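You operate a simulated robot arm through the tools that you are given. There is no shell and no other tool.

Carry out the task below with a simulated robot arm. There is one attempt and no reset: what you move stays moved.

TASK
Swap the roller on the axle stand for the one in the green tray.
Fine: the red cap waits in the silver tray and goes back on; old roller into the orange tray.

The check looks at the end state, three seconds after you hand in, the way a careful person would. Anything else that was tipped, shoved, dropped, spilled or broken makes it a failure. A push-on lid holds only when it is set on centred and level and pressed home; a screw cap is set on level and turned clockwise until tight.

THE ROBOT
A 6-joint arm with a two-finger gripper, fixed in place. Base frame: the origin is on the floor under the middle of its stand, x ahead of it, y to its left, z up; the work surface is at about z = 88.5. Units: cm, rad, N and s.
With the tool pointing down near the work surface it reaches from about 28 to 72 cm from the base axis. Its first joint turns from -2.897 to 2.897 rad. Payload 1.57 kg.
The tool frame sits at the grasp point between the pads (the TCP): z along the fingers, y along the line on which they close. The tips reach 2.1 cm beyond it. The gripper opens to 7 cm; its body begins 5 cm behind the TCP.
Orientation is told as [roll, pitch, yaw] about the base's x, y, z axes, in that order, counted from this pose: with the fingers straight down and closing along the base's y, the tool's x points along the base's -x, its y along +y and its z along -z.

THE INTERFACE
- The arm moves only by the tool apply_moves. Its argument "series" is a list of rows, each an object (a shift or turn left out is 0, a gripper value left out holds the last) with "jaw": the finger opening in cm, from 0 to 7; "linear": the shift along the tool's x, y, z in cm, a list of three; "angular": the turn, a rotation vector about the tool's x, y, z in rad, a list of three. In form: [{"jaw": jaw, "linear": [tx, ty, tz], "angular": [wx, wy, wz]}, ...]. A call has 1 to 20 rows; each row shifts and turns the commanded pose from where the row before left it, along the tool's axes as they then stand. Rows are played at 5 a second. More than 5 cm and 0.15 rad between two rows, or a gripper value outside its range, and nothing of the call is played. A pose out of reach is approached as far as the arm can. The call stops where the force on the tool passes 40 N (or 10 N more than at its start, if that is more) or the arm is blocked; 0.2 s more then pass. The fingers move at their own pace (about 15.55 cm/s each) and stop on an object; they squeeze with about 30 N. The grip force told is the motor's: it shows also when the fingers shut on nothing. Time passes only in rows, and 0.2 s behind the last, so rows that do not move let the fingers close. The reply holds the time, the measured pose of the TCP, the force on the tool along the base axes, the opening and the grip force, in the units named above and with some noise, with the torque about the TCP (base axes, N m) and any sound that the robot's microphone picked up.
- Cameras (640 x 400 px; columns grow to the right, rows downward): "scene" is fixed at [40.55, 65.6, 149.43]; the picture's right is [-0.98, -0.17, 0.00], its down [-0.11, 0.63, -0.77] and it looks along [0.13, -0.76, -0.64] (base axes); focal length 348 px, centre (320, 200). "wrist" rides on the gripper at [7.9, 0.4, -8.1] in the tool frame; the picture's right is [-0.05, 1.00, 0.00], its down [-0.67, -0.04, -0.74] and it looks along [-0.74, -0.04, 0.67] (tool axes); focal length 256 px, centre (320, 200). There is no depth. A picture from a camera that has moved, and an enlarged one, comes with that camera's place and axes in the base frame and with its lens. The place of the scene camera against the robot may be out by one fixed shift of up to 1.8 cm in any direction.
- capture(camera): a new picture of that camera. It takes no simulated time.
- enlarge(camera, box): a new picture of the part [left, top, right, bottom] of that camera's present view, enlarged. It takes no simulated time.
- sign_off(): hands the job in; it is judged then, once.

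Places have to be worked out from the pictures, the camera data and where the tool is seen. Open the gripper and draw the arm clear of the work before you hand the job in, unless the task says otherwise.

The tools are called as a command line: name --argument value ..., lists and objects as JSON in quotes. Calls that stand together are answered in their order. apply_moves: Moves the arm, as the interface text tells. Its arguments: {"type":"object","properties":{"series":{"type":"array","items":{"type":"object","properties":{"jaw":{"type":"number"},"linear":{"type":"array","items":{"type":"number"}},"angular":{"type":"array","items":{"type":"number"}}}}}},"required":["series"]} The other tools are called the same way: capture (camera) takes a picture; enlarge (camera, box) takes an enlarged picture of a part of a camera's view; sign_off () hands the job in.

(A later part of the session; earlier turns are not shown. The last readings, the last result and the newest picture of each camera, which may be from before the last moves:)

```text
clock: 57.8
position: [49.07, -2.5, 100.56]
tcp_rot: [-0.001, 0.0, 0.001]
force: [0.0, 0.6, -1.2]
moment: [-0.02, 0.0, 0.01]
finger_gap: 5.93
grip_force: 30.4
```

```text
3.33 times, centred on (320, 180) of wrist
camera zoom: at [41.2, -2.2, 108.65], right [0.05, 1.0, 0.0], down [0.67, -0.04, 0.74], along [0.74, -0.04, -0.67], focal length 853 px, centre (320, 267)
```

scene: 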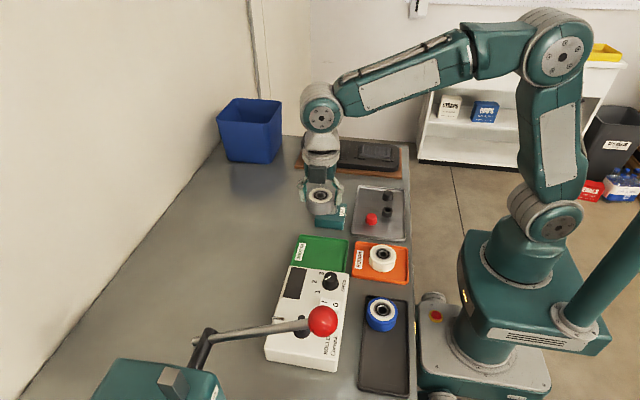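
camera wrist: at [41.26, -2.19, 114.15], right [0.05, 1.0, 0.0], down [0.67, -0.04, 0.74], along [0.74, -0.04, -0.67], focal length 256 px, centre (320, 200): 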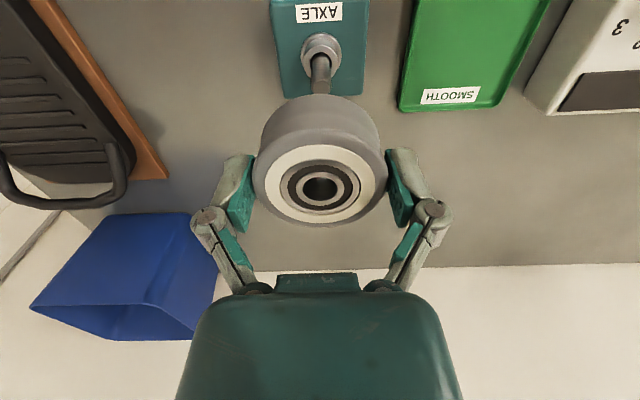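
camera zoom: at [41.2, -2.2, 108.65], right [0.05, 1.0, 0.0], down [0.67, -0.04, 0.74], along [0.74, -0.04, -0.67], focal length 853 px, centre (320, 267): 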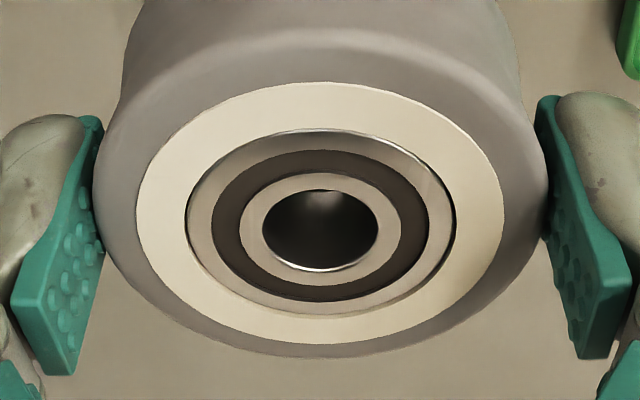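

Measured: the roller is about +0.13 cm in x and −0.065 cm in y from the pin axis. I'll correct, then lower to just above the pin tip.

apply_moves --series '[{"linear": [0.13, 0.065, 0]}, {"linear": [0, 0, 0.4]}, {"linear": [0, 0, 0.3]}, {}, {}]'

enlarge --camera "scene" --box '[312, 170, 347, 217]'

enlarge --camera "wrist" --box '[280, 30, 360, 110]'

enlarge --camera "wrist" --box '[270, 120, 370, 240]'

```text
clock: 59.0
position: [48.88, -2.42, 99.91]
tcp_rot: [0.0, 0.001, 0.0]
force: [-0.2, 0.2, -1.7]
moment: [0.01, 0.03, -0.03]
finger_gap: 5.92
grip_force: 30.5
```

```text
8.51 times, centred on (330, 194) of scene
camera zoom: at [40.55, 65.6, 149.43], right [-0.98, -0.17, 0.0], down [-0.11, 0.63, -0.77], along [0.13, -0.76, -0.64], focal length 2963 px, centre (239, 255)
```

zoom: 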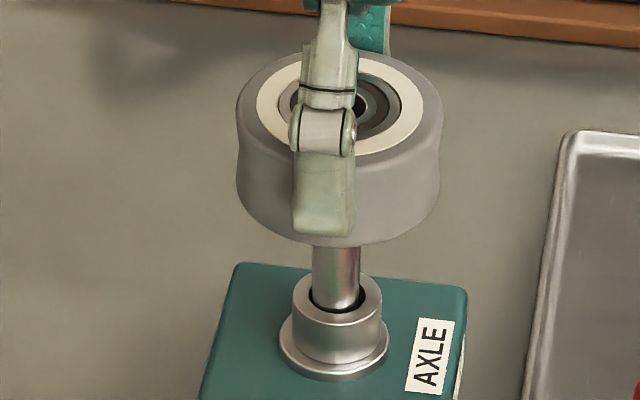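

```text
5.00 times, centred on (320, 70) of wrist
camera zoom: at [41.06, -2.11, 107.97], right [0.05, 1.0, 0.0], down [0.67, -0.04, 0.74], along [0.74, -0.04, -0.67], focal length 1280 px, centre (320, 850)
```

zoom: 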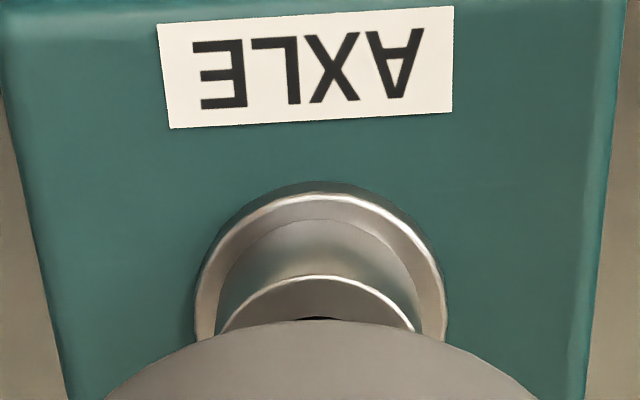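

```text
3.33 times, centred on (320, 180) of wrist
camera zoom: at [41.06, -2.11, 107.97], right [0.05, 1.0, 0.0], down [0.67, -0.04, 0.74], along [0.74, -0.04, -0.67], focal length 853 px, centre (320, 267)
```

zoom: 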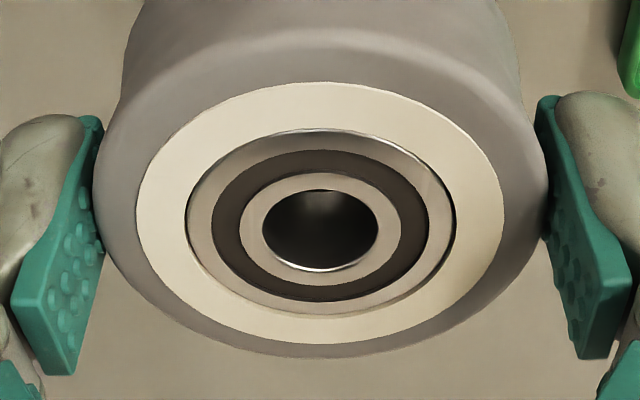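

Now both axes line up within measurement error. Lowering in small steps and watching the force as the bore meets the pin.

apply_moves --series '[{"linear": [0, 0, 0.15]}, {"linear": [0, 0, 0.15]}, {"linear": [0, 0, 0.1]}, {"linear": [0, 0, 0.1]}, {}]'

```text
clock: 60.2
position: [48.93, -2.52, 99.3]
tcp_rot: [-0.001, -0.001, -0.001]
force: [0.1, 0.2, -1.6]
moment: [0.01, 0.01, -0.01]
finger_gap: 5.92
grip_force: 30.2
```

No contact at z≈99.3. Continuing down in 0.1 steps.

apply_moves --series '[{"linear": [0, 0, 0.1]}, {"linear": [0, 0, 0.1]}, {"linear": [0, 0, 0.1]}, {}]'

enlarge --camera "wrist" --box '[270, 120, 370, 240]'

enlarge --camera "scene" --box '[312, 170, 347, 217]'

```text
clock: 61.2
position: [49.04, -2.45, 99.09]
tcp_rot: [0.0, 0.001, 0.002]
force: [0.2, 0.2, -1.4]
moment: [-0.01, -0.01, 0.03]
finger_gap: 5.89
grip_force: 30.3
```

```text
3.33 times, centred on (320, 180) of wrist
camera zoom: at [41.06, -2.08, 107.17], right [0.05, 1.0, 0.0], down [0.67, -0.04, 0.74], along [0.74, -0.04, -0.67], focal length 853 px, centre (320, 267)
```

zoom: 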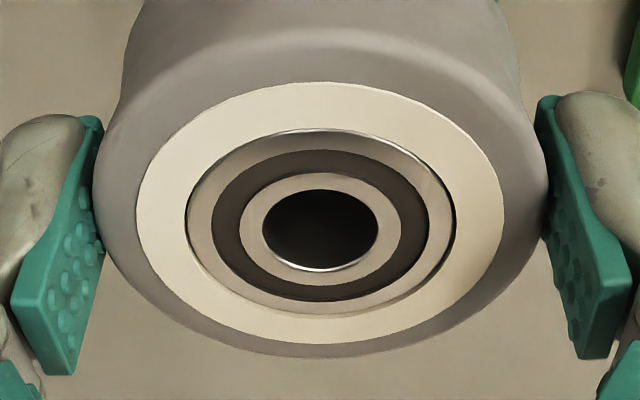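

```text
8.51 times, centred on (330, 194) of scene
camera zoom: at [40.55, 65.6, 149.43], right [-0.98, -0.17, 0.0], down [-0.11, 0.63, -0.77], along [0.13, -0.76, -0.64], focal length 2963 px, centre (239, 255)
```

zoom: 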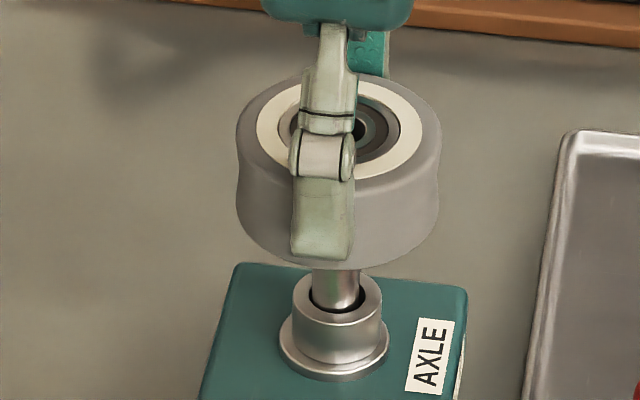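

The bore has gone dark, consistent with the pin just entering, and no force yet. Continuing.

apply_moves --series '[{"linear": [0, 0, 0.1]}, {"linear": [0, 0, 0.1]}, {"linear": [0, 0, 0.1]}, {"linear": [0, 0, 0.1]}, {}]'

```text
clock: 62.4
position: [48.83, -2.46, 98.64]
tcp_rot: [0.0, -0.002, -0.001]
force: [0.8, -0.1, -1.7]
moment: [-0.01, 0.01, 0.04]
finger_gap: 5.92
grip_force: 30.1
```

Still free; the bore seems to be going over the pin. Continuing.

apply_moves --series '[{"linear": [0, 0, 0.15]}, {"linear": [0, 0, 0.15]}, {"linear": [0, 0, 0.15]}, {"linear": [0, 0, 0.15]}, {}]'

enlarge --camera "wrist" --box '[270, 120, 370, 240]'

enlarge --camera "scene" --box '[312, 170, 347, 217]'

```text
clock: 63.6
position: [48.93, -2.47, 98.08]
tcp_rot: [-0.002, -0.001, 0.0]
force: [-0.4, 0.7, -1.0]
moment: [0.01, 0.01, 0.02]
finger_gap: 5.89
grip_force: 30.3
```

```text
3.33 times, centred on (320, 180) of wrist
camera zoom: at [41.08, -2.11, 106.16], right [0.05, 1.0, 0.0], down [0.67, -0.04, 0.74], along [0.74, -0.04, -0.67], focal length 853 px, centre (320, 267)
```

zoom: 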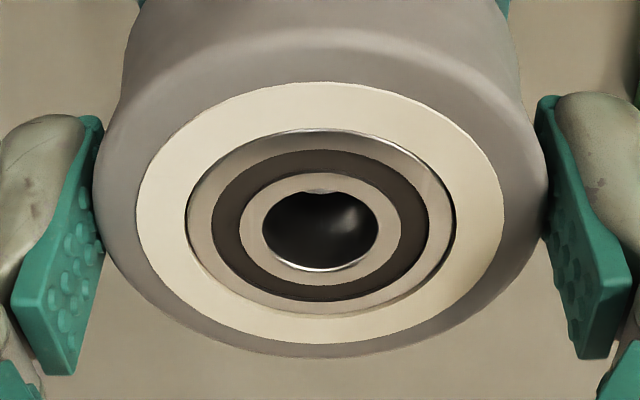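

```text
8.51 times, centred on (330, 194) of scene
camera zoom: at [40.55, 65.6, 149.43], right [-0.98, -0.17, 0.0], down [-0.11, 0.63, -0.77], along [0.13, -0.76, -0.64], focal length 2963 px, centre (239, 255)
```

zoom: 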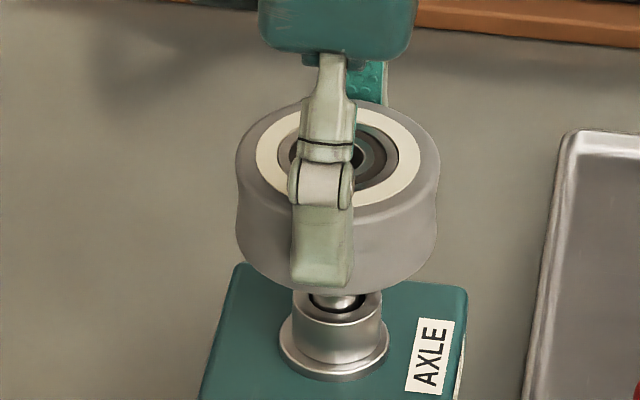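

The pin tip is visible inside the bore. Continuing down toward the collar (expected seat around TCP z≈95.6).

apply_moves --series '[{"linear": [0, 0, 0.2]}, {"linear": [0, 0, 0.2]}, {"linear": [0, 0, 0.2]}, {"linear": [0, 0, 0.2]}, {"linear": [0, 0, 0.2]}, {}]'

enlarge --camera "wrist" --box '[270, 120, 370, 240]'

```text
clock: 65.0
position: [48.85, -2.62, 97.09]
tcp_rot: [0.0, 0.001, 0.0]
force: [0.3, 0.8, -0.5]
moment: [0.02, 0.0, 0.01]
finger_gap: 5.93
grip_force: 30.6
```

```text
3.33 times, centred on (320, 180) of wrist
camera zoom: at [41.05, -2.11, 105.17], right [0.05, 1.0, 0.0], down [0.67, -0.04, 0.74], along [0.74, -0.04, -0.67], focal length 853 px, centre (320, 267)
```

zoom: 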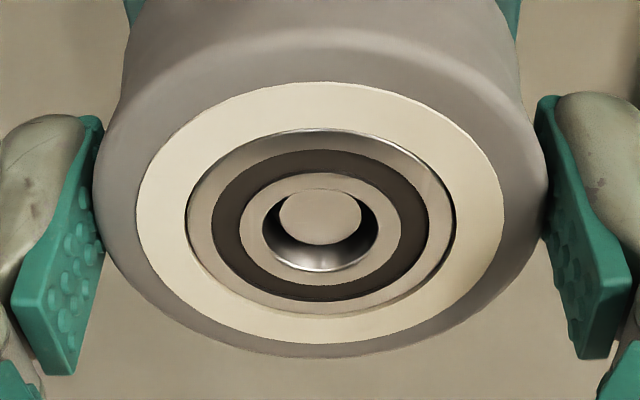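

The pin is nicely centred in the bore. Continuing down.

apply_moves --series '[{"linear": [0, 0, 0.2]}, {"linear": [0, 0, 0.2]}, {"linear": [0, 0, 0.2]}, {"linear": [0, 0, 0.2]}, {"linear": [0, 0, 0.2]}, {"linear": [0, 0, 0.1]}, {}]'

enlarge --camera "scene" --box '[312, 170, 347, 217]'

```text
clock: 66.6
position: [49.01, -2.6, 96.01]
tcp_rot: [0.001, 0.0, 0.001]
force: [0.5, 0.2, -1.4]
moment: [-0.01, 0.01, 0.01]
finger_gap: 5.88
grip_force: 30.2
```

```text
8.51 times, centred on (330, 194) of scene
camera zoom: at [40.55, 65.6, 149.43], right [-0.98, -0.17, 0.0], down [-0.11, 0.63, -0.77], along [0.13, -0.76, -0.64], focal length 2963 px, centre (239, 255)
```

zoom: 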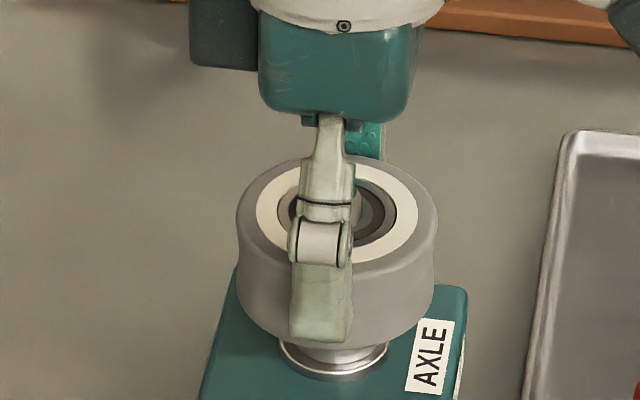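

Almost seated on the collar. Creeping down to contact.

apply_moves --series '[{"linear": [0, 0, 0.08]}, {"linear": [0, 0, 0.08]}, {"linear": [0, 0, 0.08]}, {}]'

```text
clock: 67.6
position: [48.94, -2.43, 95.68]
tcp_rot: [0.0, -0.001, -0.003]
force: [0.3, -0.3, 0.5]
moment: [0.03, 0.01, 0.01]
finger_gap: 5.91
grip_force: 29.8
```

A little further to feel the seat.

apply_moves --series '[{"linear": [0, 0, 0.06]}, {"linear": [0, 0, 0.06]}, {}]'

```text
clock: 68.4
position: [48.86, -2.57, 95.76]
tcp_rot: [0.0, -0.003, 0.0]
force: [-2.3, -0.6, 17.1]
moment: [-0.03, 0.15, -0.01]
finger_gap: 5.89
grip_force: 29.7
```

Seated on the collar (17 N). I'll relieve the load slightly and open the jaws.

apply_moves --series '[{"linear": [0, 0, -0.1]}, {}, {"jaw": 6.3}, {"jaw": 7}, {}, {}]'

capture --camera "wrist"

enlarge --camera "wrist" --box '[270, 120, 370, 240]'

enlarge --camera "scene" --box '[312, 170, 347, 217]'

```text
clock: 69.8
position: [48.9, -2.52, 95.71]
tcp_rot: [0.0, 0.0, 0.0]
force: [0.9, 0.2, 0.1]
moment: [0.01, 0.02, -0.02]
finger_gap: 6.98
grip_force: 0.1
```

```text
taken
camera wrist: at [41.09, -2.09, 103.82], right [0.05, 1.0, 0.0], down [0.67, -0.04, 0.74], along [0.74, -0.04, -0.67], focal length 256 px, centre (320, 200)
```

wrist: 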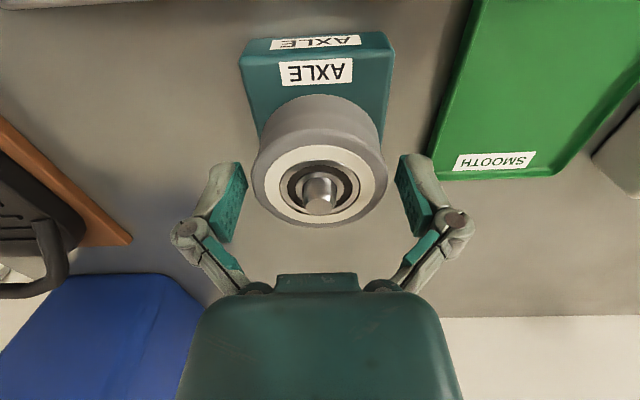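

```text
3.33 times, centred on (320, 180) of wrist
camera zoom: at [41.09, -2.09, 103.82], right [0.05, 1.0, 0.0], down [0.67, -0.04, 0.74], along [0.74, -0.04, -0.67], focal length 853 px, centre (320, 267)
```

zoom: 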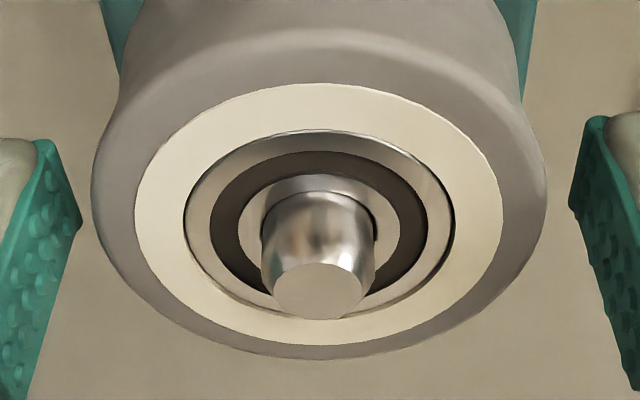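

```text
8.51 times, centred on (330, 194) of scene
camera zoom: at [40.55, 65.6, 149.43], right [-0.98, -0.17, 0.0], down [-0.11, 0.63, -0.77], along [0.13, -0.76, -0.64], focal length 2963 px, centre (239, 255)
```

zoom: 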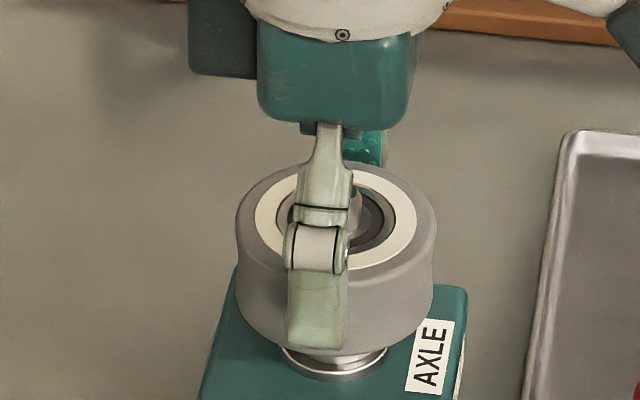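

The new roller is fully seated with the pin protruding and centred. Now I'll rise and go back to the red cap in the silver tray.

apply_moves --series '[{"linear": [0, 0, -1]}, {"linear": [0, 0, -2]}, {"linear": [0, 0, -3]}, {"linear": [0, 0, -3]}, {"linear": [0, 0, -1]}, {"linear": [2.6, -0.13, 0]}, {"linear": [2.6, -0.13, 0]}, {"linear": [2.6, -0.13, 0]}, {"linear": [2.7, -0.13, 0], "jaw": 5}, {"linear": [0, 0, 3]}, {"linear": [0, 0, 3]}, {"linear": [0, 0, 2.6]}, {}, {}]'

capture --camera "wrist"

enlarge --camera "wrist" --box '[250, 60, 390, 180]'

capture --camera "scene"

```text
clock: 72.8
position: [38.37, -2.92, 97.0]
tcp_rot: [0.002, 0.0, 0.001]
force: [0.6, 0.0, 0.4]
moment: [-0.01, 0.0, -0.03]
finger_gap: 4.99
grip_force: 0.0
```

```text
taken
camera wrist: at [30.5, -2.6, 105.13], right [0.05, 1.0, 0.0], down [0.67, -0.04, 0.74], along [0.74, -0.04, -0.67], focal length 256 px, centre (320, 200)
```

wrist: 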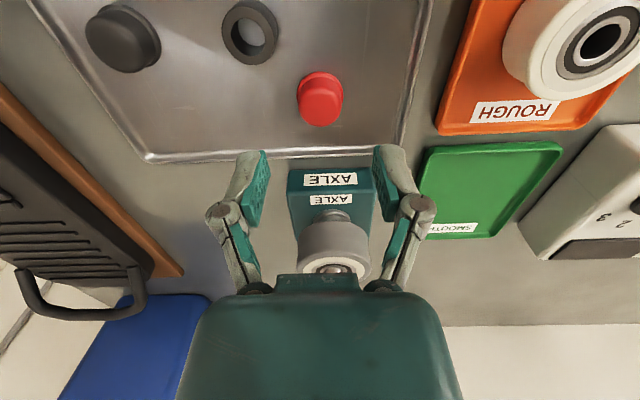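

```text
3.33 times, centred on (320, 120) of wrist
camera zoom: at [30.5, -2.6, 105.13], right [0.05, 1.0, 0.0], down [0.67, -0.04, 0.74], along [0.74, -0.04, -0.67], focal length 853 px, centre (320, 467)
```

zoom: 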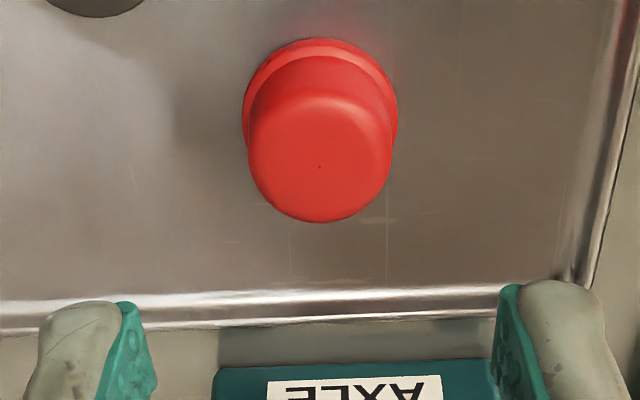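

```text
taken
```

scene: 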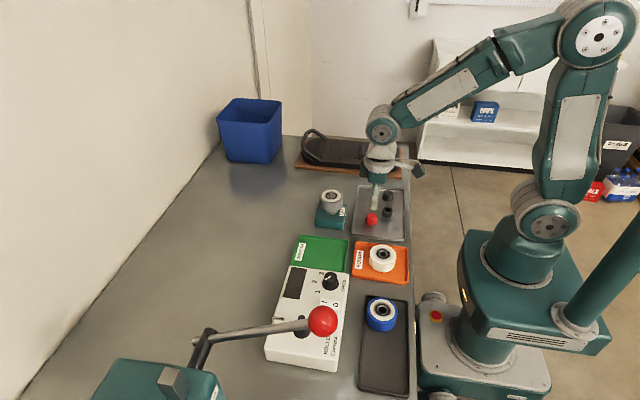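

The cap is centred under the tool (x≈38.4, y≈−3.13). I'll descend to z≈90.9 with jaws at 5 cm and grip it.

apply_moves --series '[{"linear": [-0.03, -0.02, 2]}, {"linear": [0, 0, 2]}, {"linear": [0, 0, 1.5]}, {"linear": [0, 0, 0.6]}, {}, {}]'

enlarge --camera "wrist" --box '[220, 80, 420, 240]'

enlarge --camera "scene" --box '[350, 190, 400, 240]'

```text
clock: 74.2
position: [38.45, -3.04, 91.0]
tcp_rot: [0.0, 0.0, 0.0]
force: [-0.5, 0.1, 0.9]
moment: [0.02, -0.02, 0.03]
finger_gap: 5.04
grip_force: 0.1
```

```text
2.50 times, centred on (320, 160) of wrist
camera zoom: at [30.56, -2.64, 99.11], right [0.05, 1.0, 0.0], down [0.67, -0.04, 0.74], along [0.74, -0.04, -0.67], focal length 640 px, centre (320, 300)
```

zoom: 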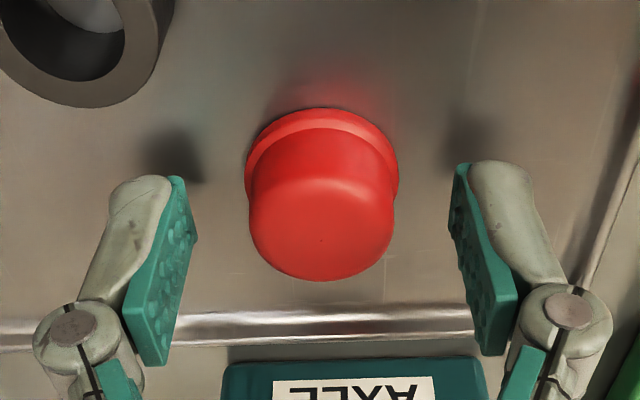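

```text
8.00 times, centred on (375, 215) of scene
camera zoom: at [40.55, 65.6, 149.43], right [-0.98, -0.17, 0.0], down [-0.11, 0.63, -0.77], along [0.13, -0.76, -0.64], focal length 2785 px, centre (-120, 80)
```

zoom: 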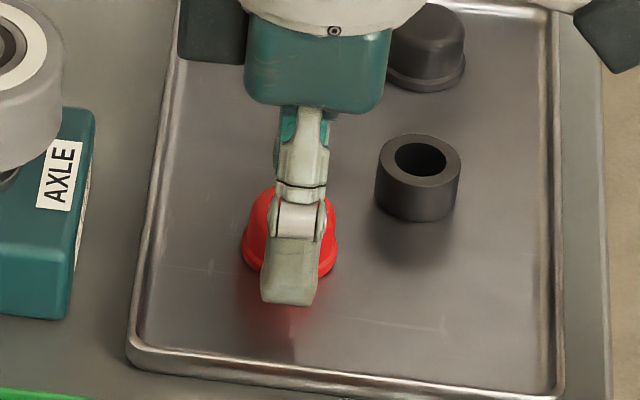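

Well centred. Closing on the cap.

apply_moves --series '[{"jaw": 2.0}, {}, {}, {}]'

enlarge --camera "wrist" --box '[220, 80, 420, 240]'

```text
clock: 75.1
position: [38.41, -3.03, 91.28]
tcp_rot: [-0.003, -0.006, 0.0]
force: [-7.3, -0.2, 14.2]
moment: [0.05, 0.22, 0.01]
finger_gap: 2.65
grip_force: 30.3
stopped in row 4: the force on the tool passed its limit at 41 N (the readings are from after the stop); the commanded pose is now the measured one
```

```text
2.50 times, centred on (320, 160) of wrist
camera zoom: at [30.56, -2.64, 99.3], right [0.05, 1.0, 0.0], down [0.66, -0.03, 0.75], along [0.75, -0.04, -0.66], focal length 640 px, centre (320, 300)
```

zoom: 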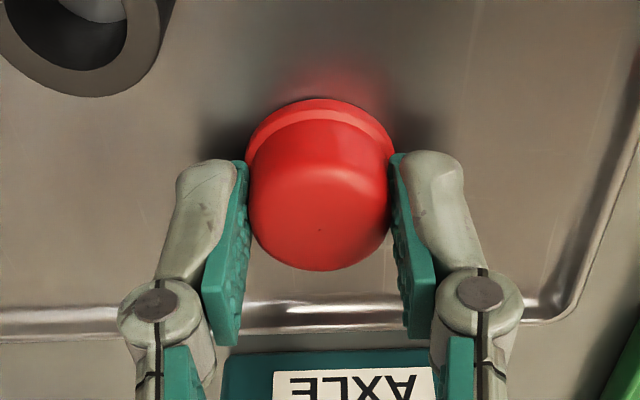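

The fingers came down on the cap's flange while closing and pushed the arm up 0.3 cm (stop at 41 N), so the grip is too high. I'll open again, level the tool, and re-grip slightly lower as in the first grasp.

apply_moves --series '[{"jaw": 5.0}, {}, {}, {}]'

enlarge --camera "wrist" --box '[220, 80, 420, 240]'

enlarge --camera "scene" --box '[350, 190, 400, 240]'

```text
clock: 76.1
position: [38.53, -3.08, 91.18]
tcp_rot: [-0.002, -0.006, -0.001]
force: [0.3, 0.2, 1.2]
moment: [-0.02, 0.0, 0.02]
finger_gap: 5.0
grip_force: 0.0
```

```text
2.50 times, centred on (320, 160) of wrist
camera zoom: at [30.68, -2.65, 99.21], right [0.05, 1.0, 0.0], down [0.66, -0.04, 0.75], along [0.75, -0.04, -0.66], focal length 640 px, centre (320, 300)
```

zoom: 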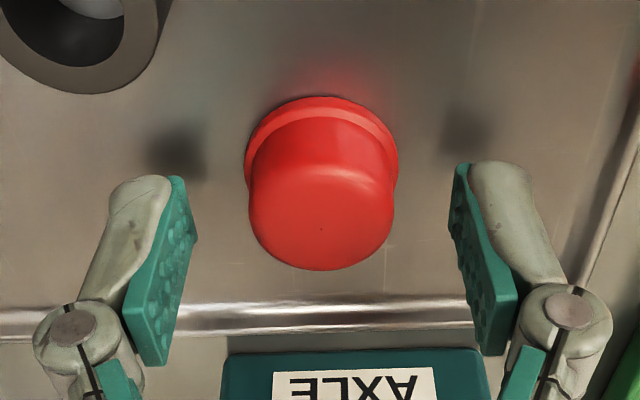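

```text
8.00 times, centred on (375, 215) of scene
camera zoom: at [40.55, 65.6, 149.43], right [-0.98, -0.17, 0.0], down [-0.11, 0.63, -0.77], along [0.13, -0.76, -0.64], focal length 2785 px, centre (-120, 80)
```

zoom: 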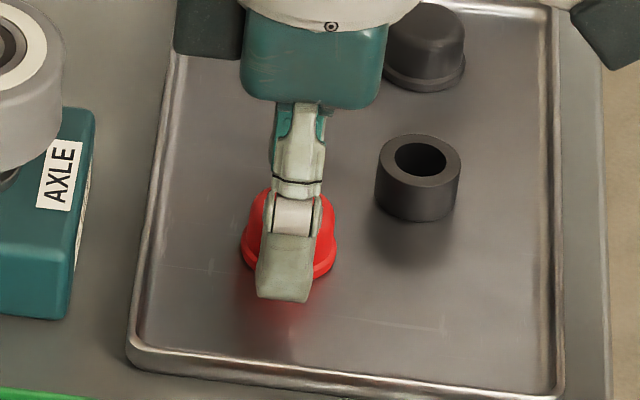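

The cap is still upright. I'll level the pitch, shift 0.08 cm back in x and lower 0.4 cm, then read the pose before gripping.

apply_moves --series '[{"angular": [-0.002, 0.006, 0.0]}, {"linear": [0.08, 0, 0.2]}, {"linear": [0, 0, 0.2]}, {}, {}]'

apply_moves --series '[{}]'

apply_moves --series '[{}]'

enlarge --camera "wrist" --box '[220, 80, 420, 240]'

enlarge --camera "scene" --box '[350, 190, 400, 240]'

```text
clock: 77.3
position: [38.46, -2.93, 90.72]
tcp_rot: [0.0, 0.001, -0.002]
force: [-0.4, 1.6, -0.2]
moment: [0.02, 0.0, 0.0]
finger_gap: 4.99
grip_force: 0.1
```

```text
clock: 77.7
position: [38.43, -3.1, 90.71]
tcp_rot: [0.001, 0.003, 0.0]
force: [-0.1, 0.1, 0.9]
moment: [0.02, 0.0, -0.01]
finger_gap: 4.97
grip_force: 0.1
```

```text
clock: 78.1
position: [38.52, -3.09, 90.79]
tcp_rot: [0.001, 0.002, 0.0]
force: [0.5, -0.1, 0.9]
moment: [-0.02, -0.01, 0.0]
finger_gap: 4.98
grip_force: 0.1
```

```text
2.50 times, centred on (320, 160) of wrist
camera zoom: at [30.62, -2.66, 98.85], right [0.05, 1.0, 0.0], down [0.67, -0.04, 0.74], along [0.74, -0.04, -0.67], focal length 640 px, centre (320, 300)
```

zoom: 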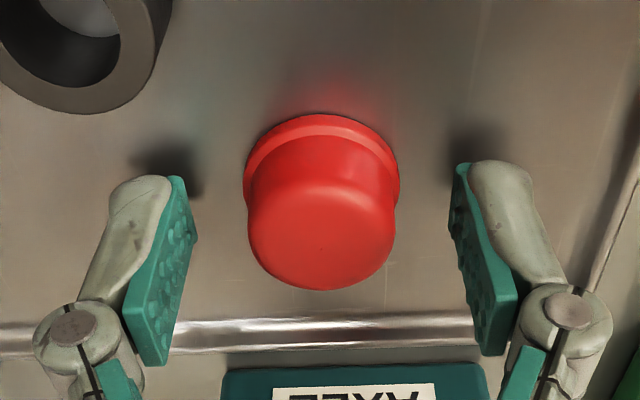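

```text
8.00 times, centred on (375, 215) of scene
camera zoom: at [40.55, 65.6, 149.43], right [-0.98, -0.17, 0.0], down [-0.11, 0.63, -0.77], along [0.13, -0.76, -0.64], focal length 2785 px, centre (-120, 80)
```

zoom: 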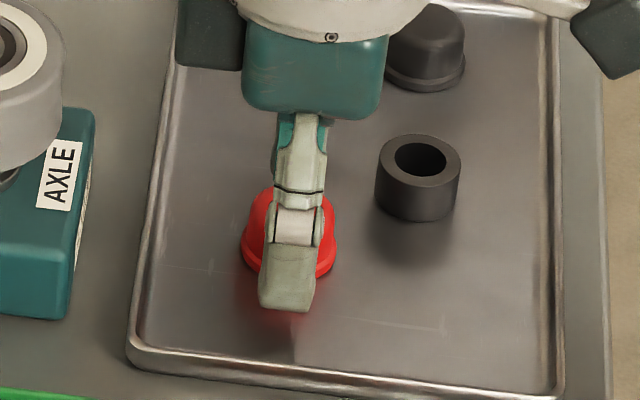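

Averaged pose is (38.47, −3.04, 90.74) and level, matching the height relation of the first successful grasp. Closing again.

apply_moves --series '[{"jaw": 2.8}, {}, {}]'

enlarge --camera "wrist" --box '[220, 80, 420, 240]'

```text
clock: 78.9
position: [38.48, -3.06, 90.85]
tcp_rot: [0.0, 0.001, 0.0]
force: [0.1, -0.8, 3.1]
moment: [0.0, 0.0, 0.01]
finger_gap: 2.94
grip_force: 30.1
```

```text
2.50 times, centred on (320, 160) of wrist
camera zoom: at [30.62, -2.67, 98.86], right [0.05, 1.0, 0.0], down [0.67, -0.04, 0.74], along [0.74, -0.04, -0.67], focal length 640 px, centre (320, 300)
```

zoom: 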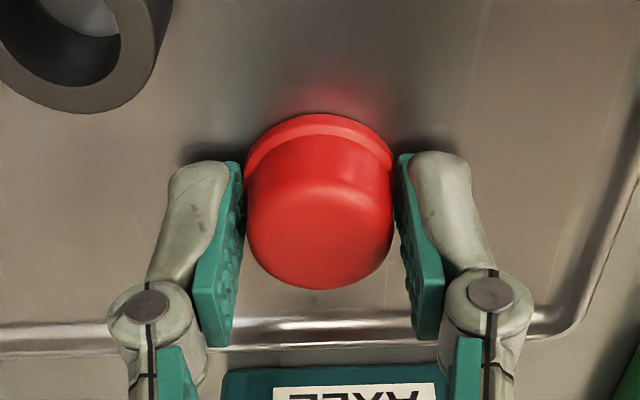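

Good grip: 2.94 cm gap like the first time, only 3 N vertical. Lifting and moving above the axle.

apply_moves --series '[{"linear": [0, 0, -0.4]}, {"linear": [0, 0, -1.6]}, {"linear": [0, 0, -3]}, {"linear": [0, 0, -3]}, {"linear": [0, 0, -3]}, {"linear": [0, 0, -3]}, {"linear": [-2.615, 0.134, 0]}, {"linear": [-2.615, 0.134, 0]}, {"linear": [-2.615, 0.134, 0]}, {"linear": [-2.615, 0.133, 0]}, {"linear": [0, 0, 2]}, {"linear": [0, 0, 1.8]}, {}, {}]'

capture --camera "wrist"

enlarge --camera "scene" --box '[305, 150, 355, 220]'

enlarge --camera "wrist" --box '[250, 40, 390, 200]'

```text
clock: 81.9
position: [48.93, -2.77, 100.99]
tcp_rot: [0.0, 0.002, -0.001]
force: [-0.3, -0.2, 0.1]
moment: [0.01, 0.0, -0.02]
finger_gap: 2.96
grip_force: 30.4
```

```text
taken
camera wrist: at [41.12, -2.22, 109.05], right [0.05, 1.0, 0.0], down [0.67, -0.04, 0.74], along [0.74, -0.04, -0.67], focal length 256 px, centre (320, 200)
```

wrist: 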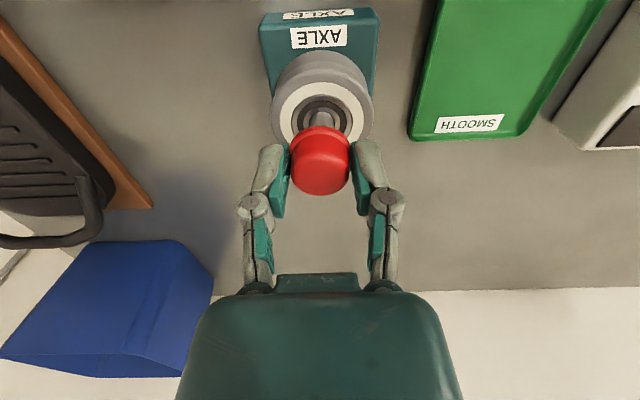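

```text
5.71 times, centred on (330, 185) of scene
camera zoom: at [40.55, 65.6, 149.43], right [-0.98, -0.17, 0.0], down [-0.11, 0.63, -0.77], along [0.13, -0.76, -0.64], focal length 1989 px, centre (263, 286)
```

zoom: 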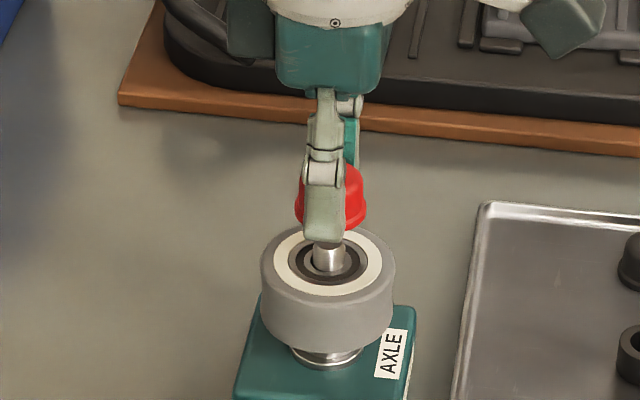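

```text
2.50 times, centred on (320, 120) of wrist
camera zoom: at [41.12, -2.22, 109.05], right [0.05, 1.0, 0.0], down [0.67, -0.04, 0.74], along [0.74, -0.04, -0.67], focal length 640 px, centre (320, 400)
```

zoom: 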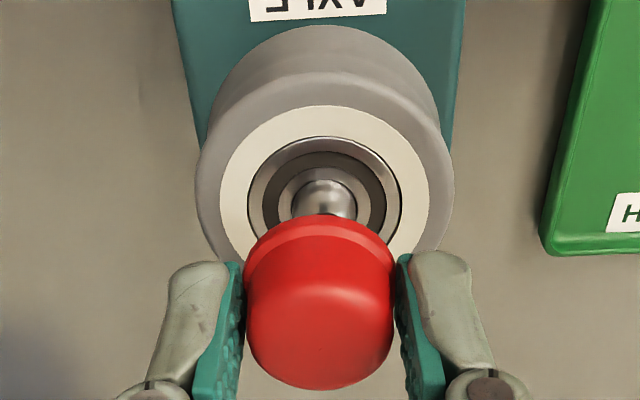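

The axle is about +0.085 cm in y relative to the cap; x looks aligned. I'll correct y, lower 1 cm and check closer.

apply_moves --series '[{"linear": [0, 0.085, 0.4]}, {"linear": [0, 0, 0.4]}, {}, {}]'

enlarge --camera "scene" --box '[312, 170, 347, 217]'

enlarge --camera "wrist" --box '[270, 70, 370, 200]'

```text
clock: 82.9
position: [48.88, -2.48, 100.18]
tcp_rot: [-0.001, 0.003, -0.001]
force: [-0.5, 0.4, -0.1]
moment: [0.02, -0.01, -0.02]
finger_gap: 2.91
grip_force: 30.3
```

```text
8.51 times, centred on (330, 194) of scene
camera zoom: at [40.55, 65.6, 149.43], right [-0.98, -0.17, 0.0], down [-0.11, 0.63, -0.77], along [0.13, -0.76, -0.64], focal length 2963 px, centre (239, 255)
```

zoom: 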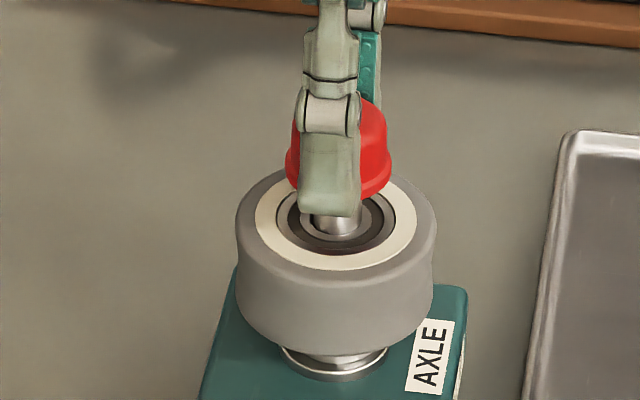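

```text
3.08 times, centred on (320, 135) of wrist
camera zoom: at [41.12, -2.07, 108.23], right [0.05, 1.0, 0.0], down [0.67, -0.04, 0.74], along [0.74, -0.04, -0.67], focal length 788 px, centre (320, 400)
```

zoom: 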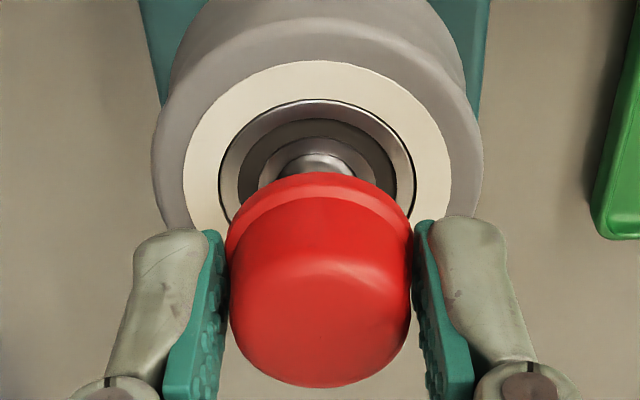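

x is aligned to within ~0.03 cm, y slightly over by 0.04 — correcting. Then creep down to engage the pin.

apply_moves --series '[{"linear": [0, -0.04, 0], "angular": [0, -0.002, 0]}, {"linear": [0, 0, 0.2]}, {"linear": [0, 0, 0.2]}, {"linear": [0, 0, 0.1]}, {}]'

enlarge --camera "wrist" --box '[270, 70, 370, 200]'

enlarge --camera "scene" --box '[312, 170, 347, 217]'

```text
clock: 84.1
position: [48.95, -2.52, 99.61]
tcp_rot: [0.001, 0.0, 0.0]
force: [0.1, -0.7, 0.7]
moment: [0.0, 0.02, 0.01]
finger_gap: 2.94
grip_force: 30.1
```

```text
3.08 times, centred on (320, 135) of wrist
camera zoom: at [41.13, -2.13, 107.72], right [0.05, 1.0, 0.0], down [0.67, -0.04, 0.75], along [0.74, -0.04, -0.67], focal length 788 px, centre (320, 400)
```

zoom: 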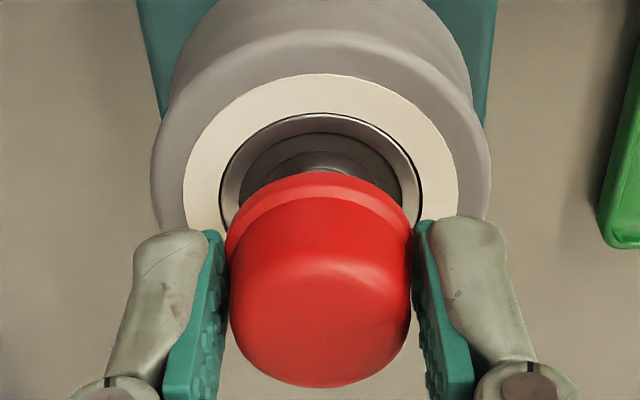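

```text
8.51 times, centred on (330, 194) of scene
camera zoom: at [40.55, 65.6, 149.43], right [-0.98, -0.17, 0.0], down [-0.11, 0.63, -0.77], along [0.13, -0.76, -0.64], focal length 2963 px, centre (239, 255)
```

zoom: 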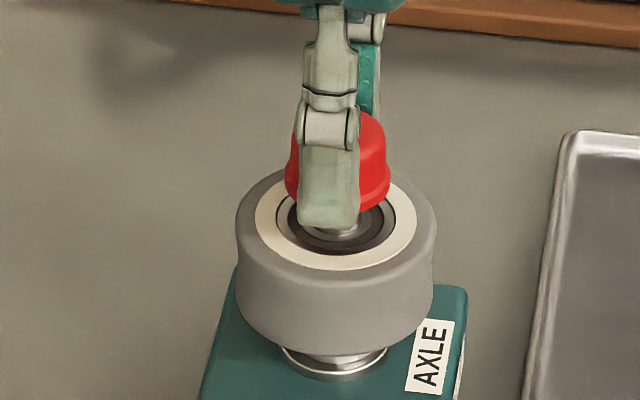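

y alignment is now within ~0.02 cm. Continuing down in 0.1 cm steps, watching the force.

apply_moves --series '[{"linear": [0, 0, 0.1]}, {"linear": [0, 0, 0.1]}, {"linear": [0, 0, 0.1]}, {}]'

```text
clock: 85.1
position: [49.03, -2.56, 99.35]
tcp_rot: [0.0, -0.003, 0.0]
force: [-0.4, -0.4, 0.0]
moment: [0.02, 0.03, -0.04]
finger_gap: 2.92
grip_force: 30.0
```

No contact yet at z≈99.3. Continuing.

apply_moves --series '[{"linear": [0, 0, 0.1]}, {"linear": [0, 0, 0.1]}, {"linear": [0, 0, 0.05]}, {}]'

enlarge --camera "scene" --box '[312, 170, 347, 217]'

```text
clock: 86.1
position: [49.0, -2.45, 99.1]
tcp_rot: [0.001, -0.004, -0.002]
force: [0.1, 0.2, -0.6]
moment: [0.03, 0.03, 0.0]
finger_gap: 2.89
grip_force: 30.4
```

```text
8.51 times, centred on (330, 194) of scene
camera zoom: at [40.55, 65.6, 149.43], right [-0.98, -0.17, 0.0], down [-0.11, 0.63, -0.77], along [0.13, -0.76, -0.64], focal length 2963 px, centre (239, 255)
```

zoom: 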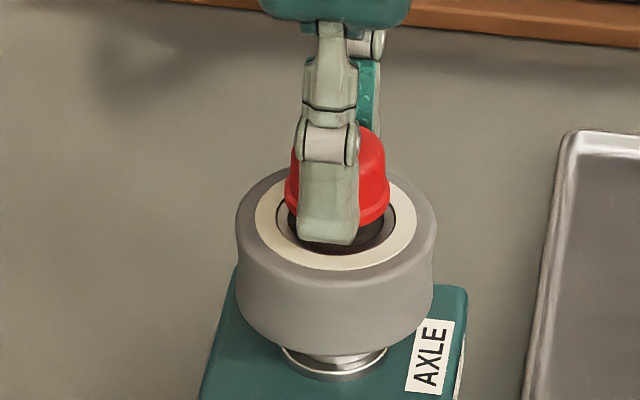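

Engaging without resistance. Continuing down toward home (expected around z≈98.5).

apply_moves --series '[{"linear": [0, 0, 0.1]}, {"linear": [0, 0, 0.1]}, {"linear": [0, 0, 0.1]}, {}]'

```text
clock: 87.1
position: [48.93, -2.53, 98.8]
tcp_rot: [0.0, 0.001, -0.001]
force: [-0.1, 0.4, 0.9]
moment: [0.04, -0.03, -0.01]
finger_gap: 2.93
grip_force: 29.7
```

Still free. Continuing.

apply_moves --series '[{"linear": [0, 0, 0.08]}, {"linear": [0, 0, 0.08]}, {"linear": [0, 0, 0.08]}, {}]'

enlarge --camera "scene" --box '[312, 170, 347, 217]'

enlarge --camera "wrist" --box '[270, 70, 370, 200]'

```text
clock: 88.1
position: [49.06, -2.43, 98.46]
tcp_rot: [0.0, 0.0, 0.0]
force: [-0.7, 0.0, -0.2]
moment: [-0.05, 0.0, -0.01]
finger_gap: 2.91
grip_force: 30.3
```

```text
8.51 times, centred on (330, 194) of scene
camera zoom: at [40.55, 65.6, 149.43], right [-0.98, -0.17, 0.0], down [-0.11, 0.63, -0.77], along [0.13, -0.76, -0.64], focal length 2963 px, centre (239, 255)
```

zoom: 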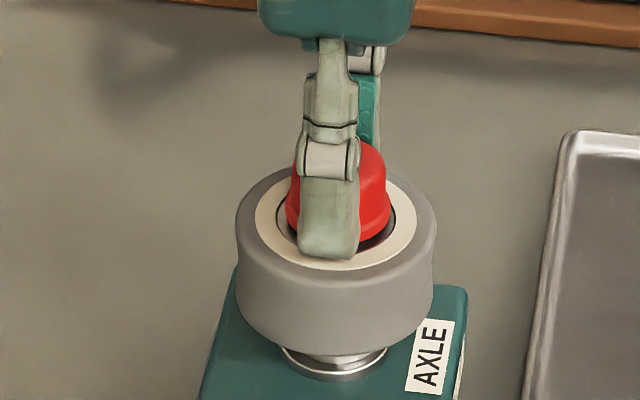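

```text
3.08 times, centred on (320, 135) of wrist
camera zoom: at [41.09, -2.1, 106.65], right [0.05, 1.0, 0.0], down [0.67, -0.04, 0.75], along [0.74, -0.04, -0.67], focal length 788 px, centre (320, 400)
```

zoom: 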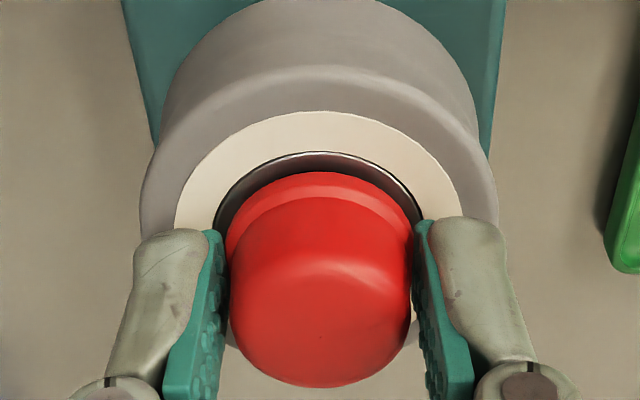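

Perfectly centred (bearing ring and cap both at column 319). Pressing on in smaller steps until resistance appears.

apply_moves --series '[{"linear": [0, 0, 0.07]}, {"linear": [0, 0, 0.07]}, {"linear": [0, 0, 0.07]}, {}]'

```text
clock: 89.1
position: [48.92, -2.45, 98.51]
tcp_rot: [0.001, -0.005, -0.001]
force: [-1.2, 1.0, 23.7]
moment: [-0.01, 0.02, 0.02]
finger_gap: 2.95
grip_force: 29.5
```

Contact at the home height (24 N at z≈98.5). I'll press a little more to make sure it is home, listening for a click.

apply_moves --series '[{"linear": [0, 0, 0.05]}, {"linear": [0, 0, 0.05]}, {}, {}]'

enlarge --camera "scene" --box '[312, 170, 347, 217]'

```text
clock: 90.1
position: [48.92, -2.53, 98.28]
tcp_rot: [0.0, -0.003, -0.001]
force: [1.7, -0.2, 23.2]
moment: [0.0, -0.05, 0.02]
finger_gap: 2.95
grip_force: 30.2
```

```text
8.51 times, centred on (330, 194) of scene
camera zoom: at [40.55, 65.6, 149.43], right [-0.98, -0.17, 0.0], down [-0.11, 0.63, -0.77], along [0.13, -0.76, -0.64], focal length 2963 px, centre (239, 255)
```

zoom: 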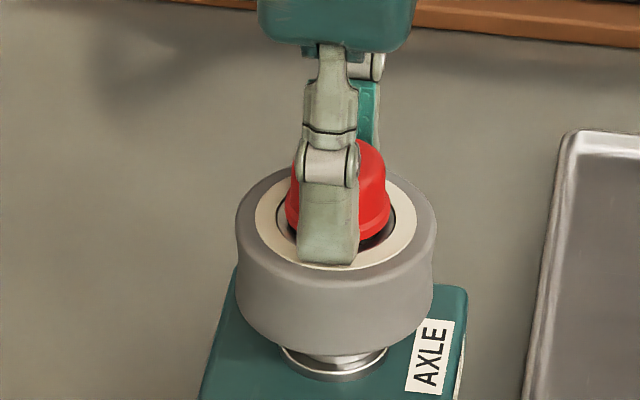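

The fingers are slipping down the cap at ~23 N while the cap itself stays put, so it's at or near its stop. I'll release, then inspect and press from above with closed fingers.

apply_moves --series '[{"linear": [0, 0, -0.15]}, {}, {"jaw": 4}, {"jaw": 5}, {}, {"linear": [0, 0, -1]}, {"linear": [0, 0, -2]}, {"linear": [0, 0, -3]}, {"linear": [0, 0, -3]}, {}]'

enlarge --camera "scene" --box '[310, 175, 360, 225]'

capture --camera "wrist"

enlarge --camera "wrist" --box '[260, 0, 380, 120]'

```text
clock: 92.3
position: [48.98, -2.57, 107.47]
tcp_rot: [0.001, -0.001, -0.001]
force: [1.1, 0.1, 0.7]
moment: [0.02, 0.02, 0.02]
finger_gap: 4.99
grip_force: 0.1
```

```text
8.00 times, centred on (335, 200) of scene
camera zoom: at [40.55, 65.6, 149.43], right [-0.98, -0.17, 0.0], down [-0.11, 0.63, -0.77], along [0.13, -0.76, -0.64], focal length 2785 px, centre (200, 200)
```

zoom: 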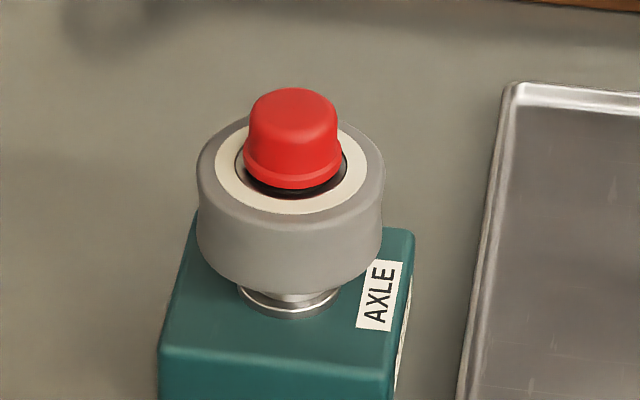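

```text
taken
camera wrist: at [41.12, -2.1, 115.51], right [0.05, 1.0, 0.0], down [0.67, -0.04, 0.75], along [0.74, -0.04, -0.67], focal length 256 px, centre (320, 200)
```

wrist: 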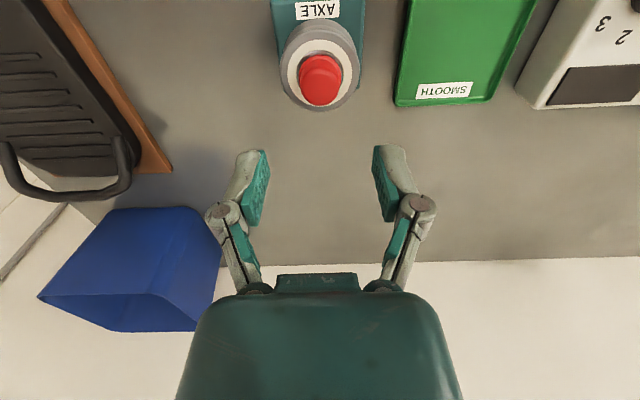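

```text
3.33 times, centred on (320, 60) of wrist
camera zoom: at [41.12, -2.1, 115.51], right [0.05, 1.0, 0.0], down [0.67, -0.04, 0.75], along [0.74, -0.04, -0.67], focal length 853 px, centre (320, 667)
```

zoom: 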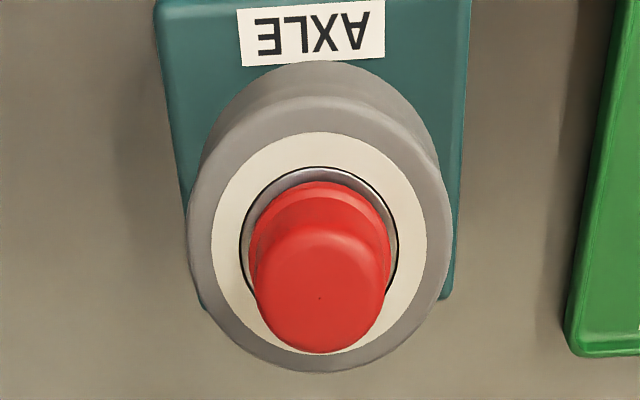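

The cap now sits exactly where it did originally in the fixed scene view (same rows within 1 px), level and centred. To be sure it's pressed home, I'll close the fingers and press gently on its centre from above.

apply_moves --series '[{"jaw": 0}, {}, {"linear": [0, 0, 2]}, {"linear": [0, 0, 2]}, {"linear": [0, 0, 1.5]}, {}, {}]'

enlarge --camera "wrist" --box '[250, 60, 390, 200]'

enlarge --camera "scene" --box '[310, 160, 360, 225]'

```text
clock: 93.9
position: [49.0, -2.54, 101.92]
tcp_rot: [0.0, -0.001, 0.0]
force: [0.3, 0.9, 0.0]
moment: [-0.03, -0.01, -0.04]
finger_gap: 0.02
grip_force: 28.8
```

```text
2.86 times, centred on (320, 130) of wrist
camera zoom: at [41.15, -2.15, 109.94], right [0.05, 1.0, 0.0], down [0.67, -0.04, 0.75], along [0.74, -0.04, -0.67], focal length 731 px, centre (320, 400)
```

zoom: 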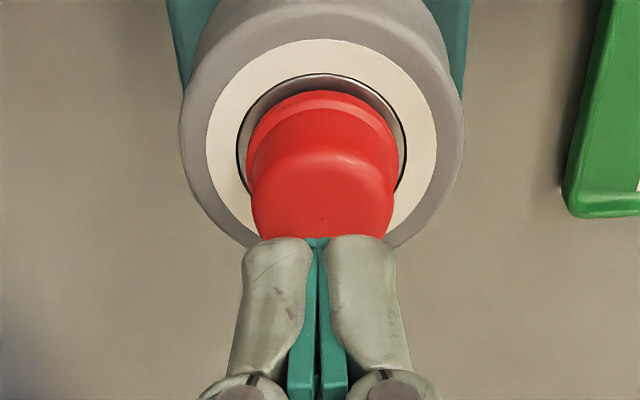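

```text
6.15 times, centred on (335, 192) of scene
camera zoom: at [40.55, 65.6, 149.43], right [-0.98, -0.17, 0.0], down [-0.11, 0.63, -0.77], along [0.13, -0.76, -0.64], focal length 2142 px, centre (228, 246)
```

zoom: 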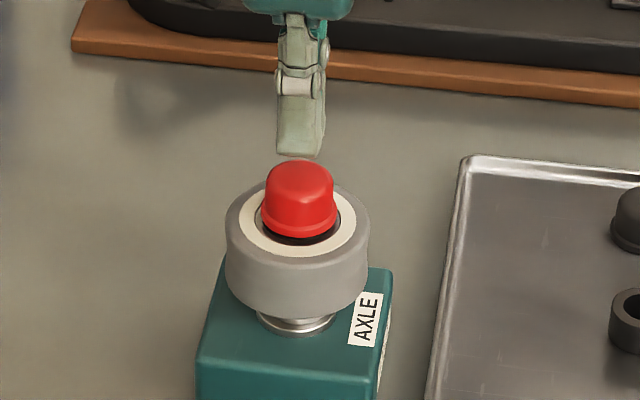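

Fingertips are centred over the cap. Lowering to touch and then pressing.

apply_moves --series '[{"linear": [0, 0, 0.4]}, {"linear": [0, 0, 0.4]}, {"linear": [0, 0, 0.2]}, {"linear": [0, 0, 0.1]}, {"linear": [0, 0, 0.1]}, {}]'

```text
clock: 95.3
position: [49.05, -2.46, 100.79]
tcp_rot: [0.001, -0.001, -0.002]
force: [-0.1, 1.0, -0.2]
moment: [0.01, 0.01, 0.0]
finger_gap: 0.0
grip_force: 28.9
```

No contact yet; continuing in 0.1 cm steps.

apply_moves --series '[{"linear": [0, 0, 0.1]}, {"linear": [0, 0, 0.1]}, {"linear": [0, 0, 0.08]}, {}]'

```text
clock: 96.3
position: [49.06, -2.51, 100.38]
tcp_rot: [0.0, -0.002, 0.001]
force: [-0.6, 0.3, -0.1]
moment: [0.0, -0.01, 0.01]
finger_gap: 0.0
grip_force: 28.5
```

Still no contact; continuing.

apply_moves --series '[{"linear": [0, 0, 0.08]}, {"linear": [0, 0, 0.08]}, {"linear": [0, 0, 0.06]}, {}]'

enlarge --camera "scene" --box '[310, 160, 360, 225]'

```text
clock: 97.3
position: [48.91, -2.52, 100.29]
tcp_rot: [0.001, -0.001, 0.001]
force: [0.6, 0.3, 7.0]
moment: [0.02, 0.03, 0.03]
finger_gap: 0.58
grip_force: 28.7
```

```text
6.15 times, centred on (335, 192) of scene
camera zoom: at [40.55, 65.6, 149.43], right [-0.98, -0.17, 0.0], down [-0.11, 0.63, -0.77], along [0.13, -0.76, -0.64], focal length 2142 px, centre (228, 246)
```

zoom: 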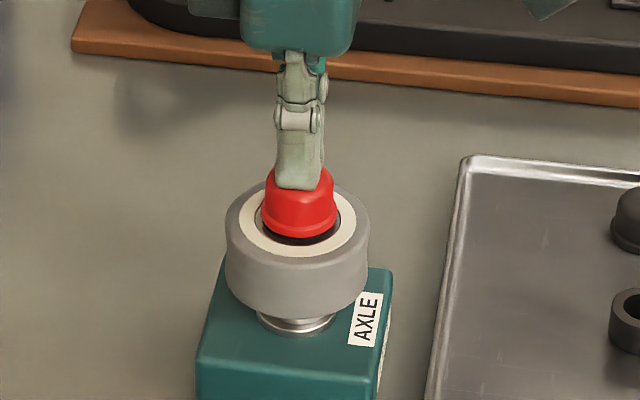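

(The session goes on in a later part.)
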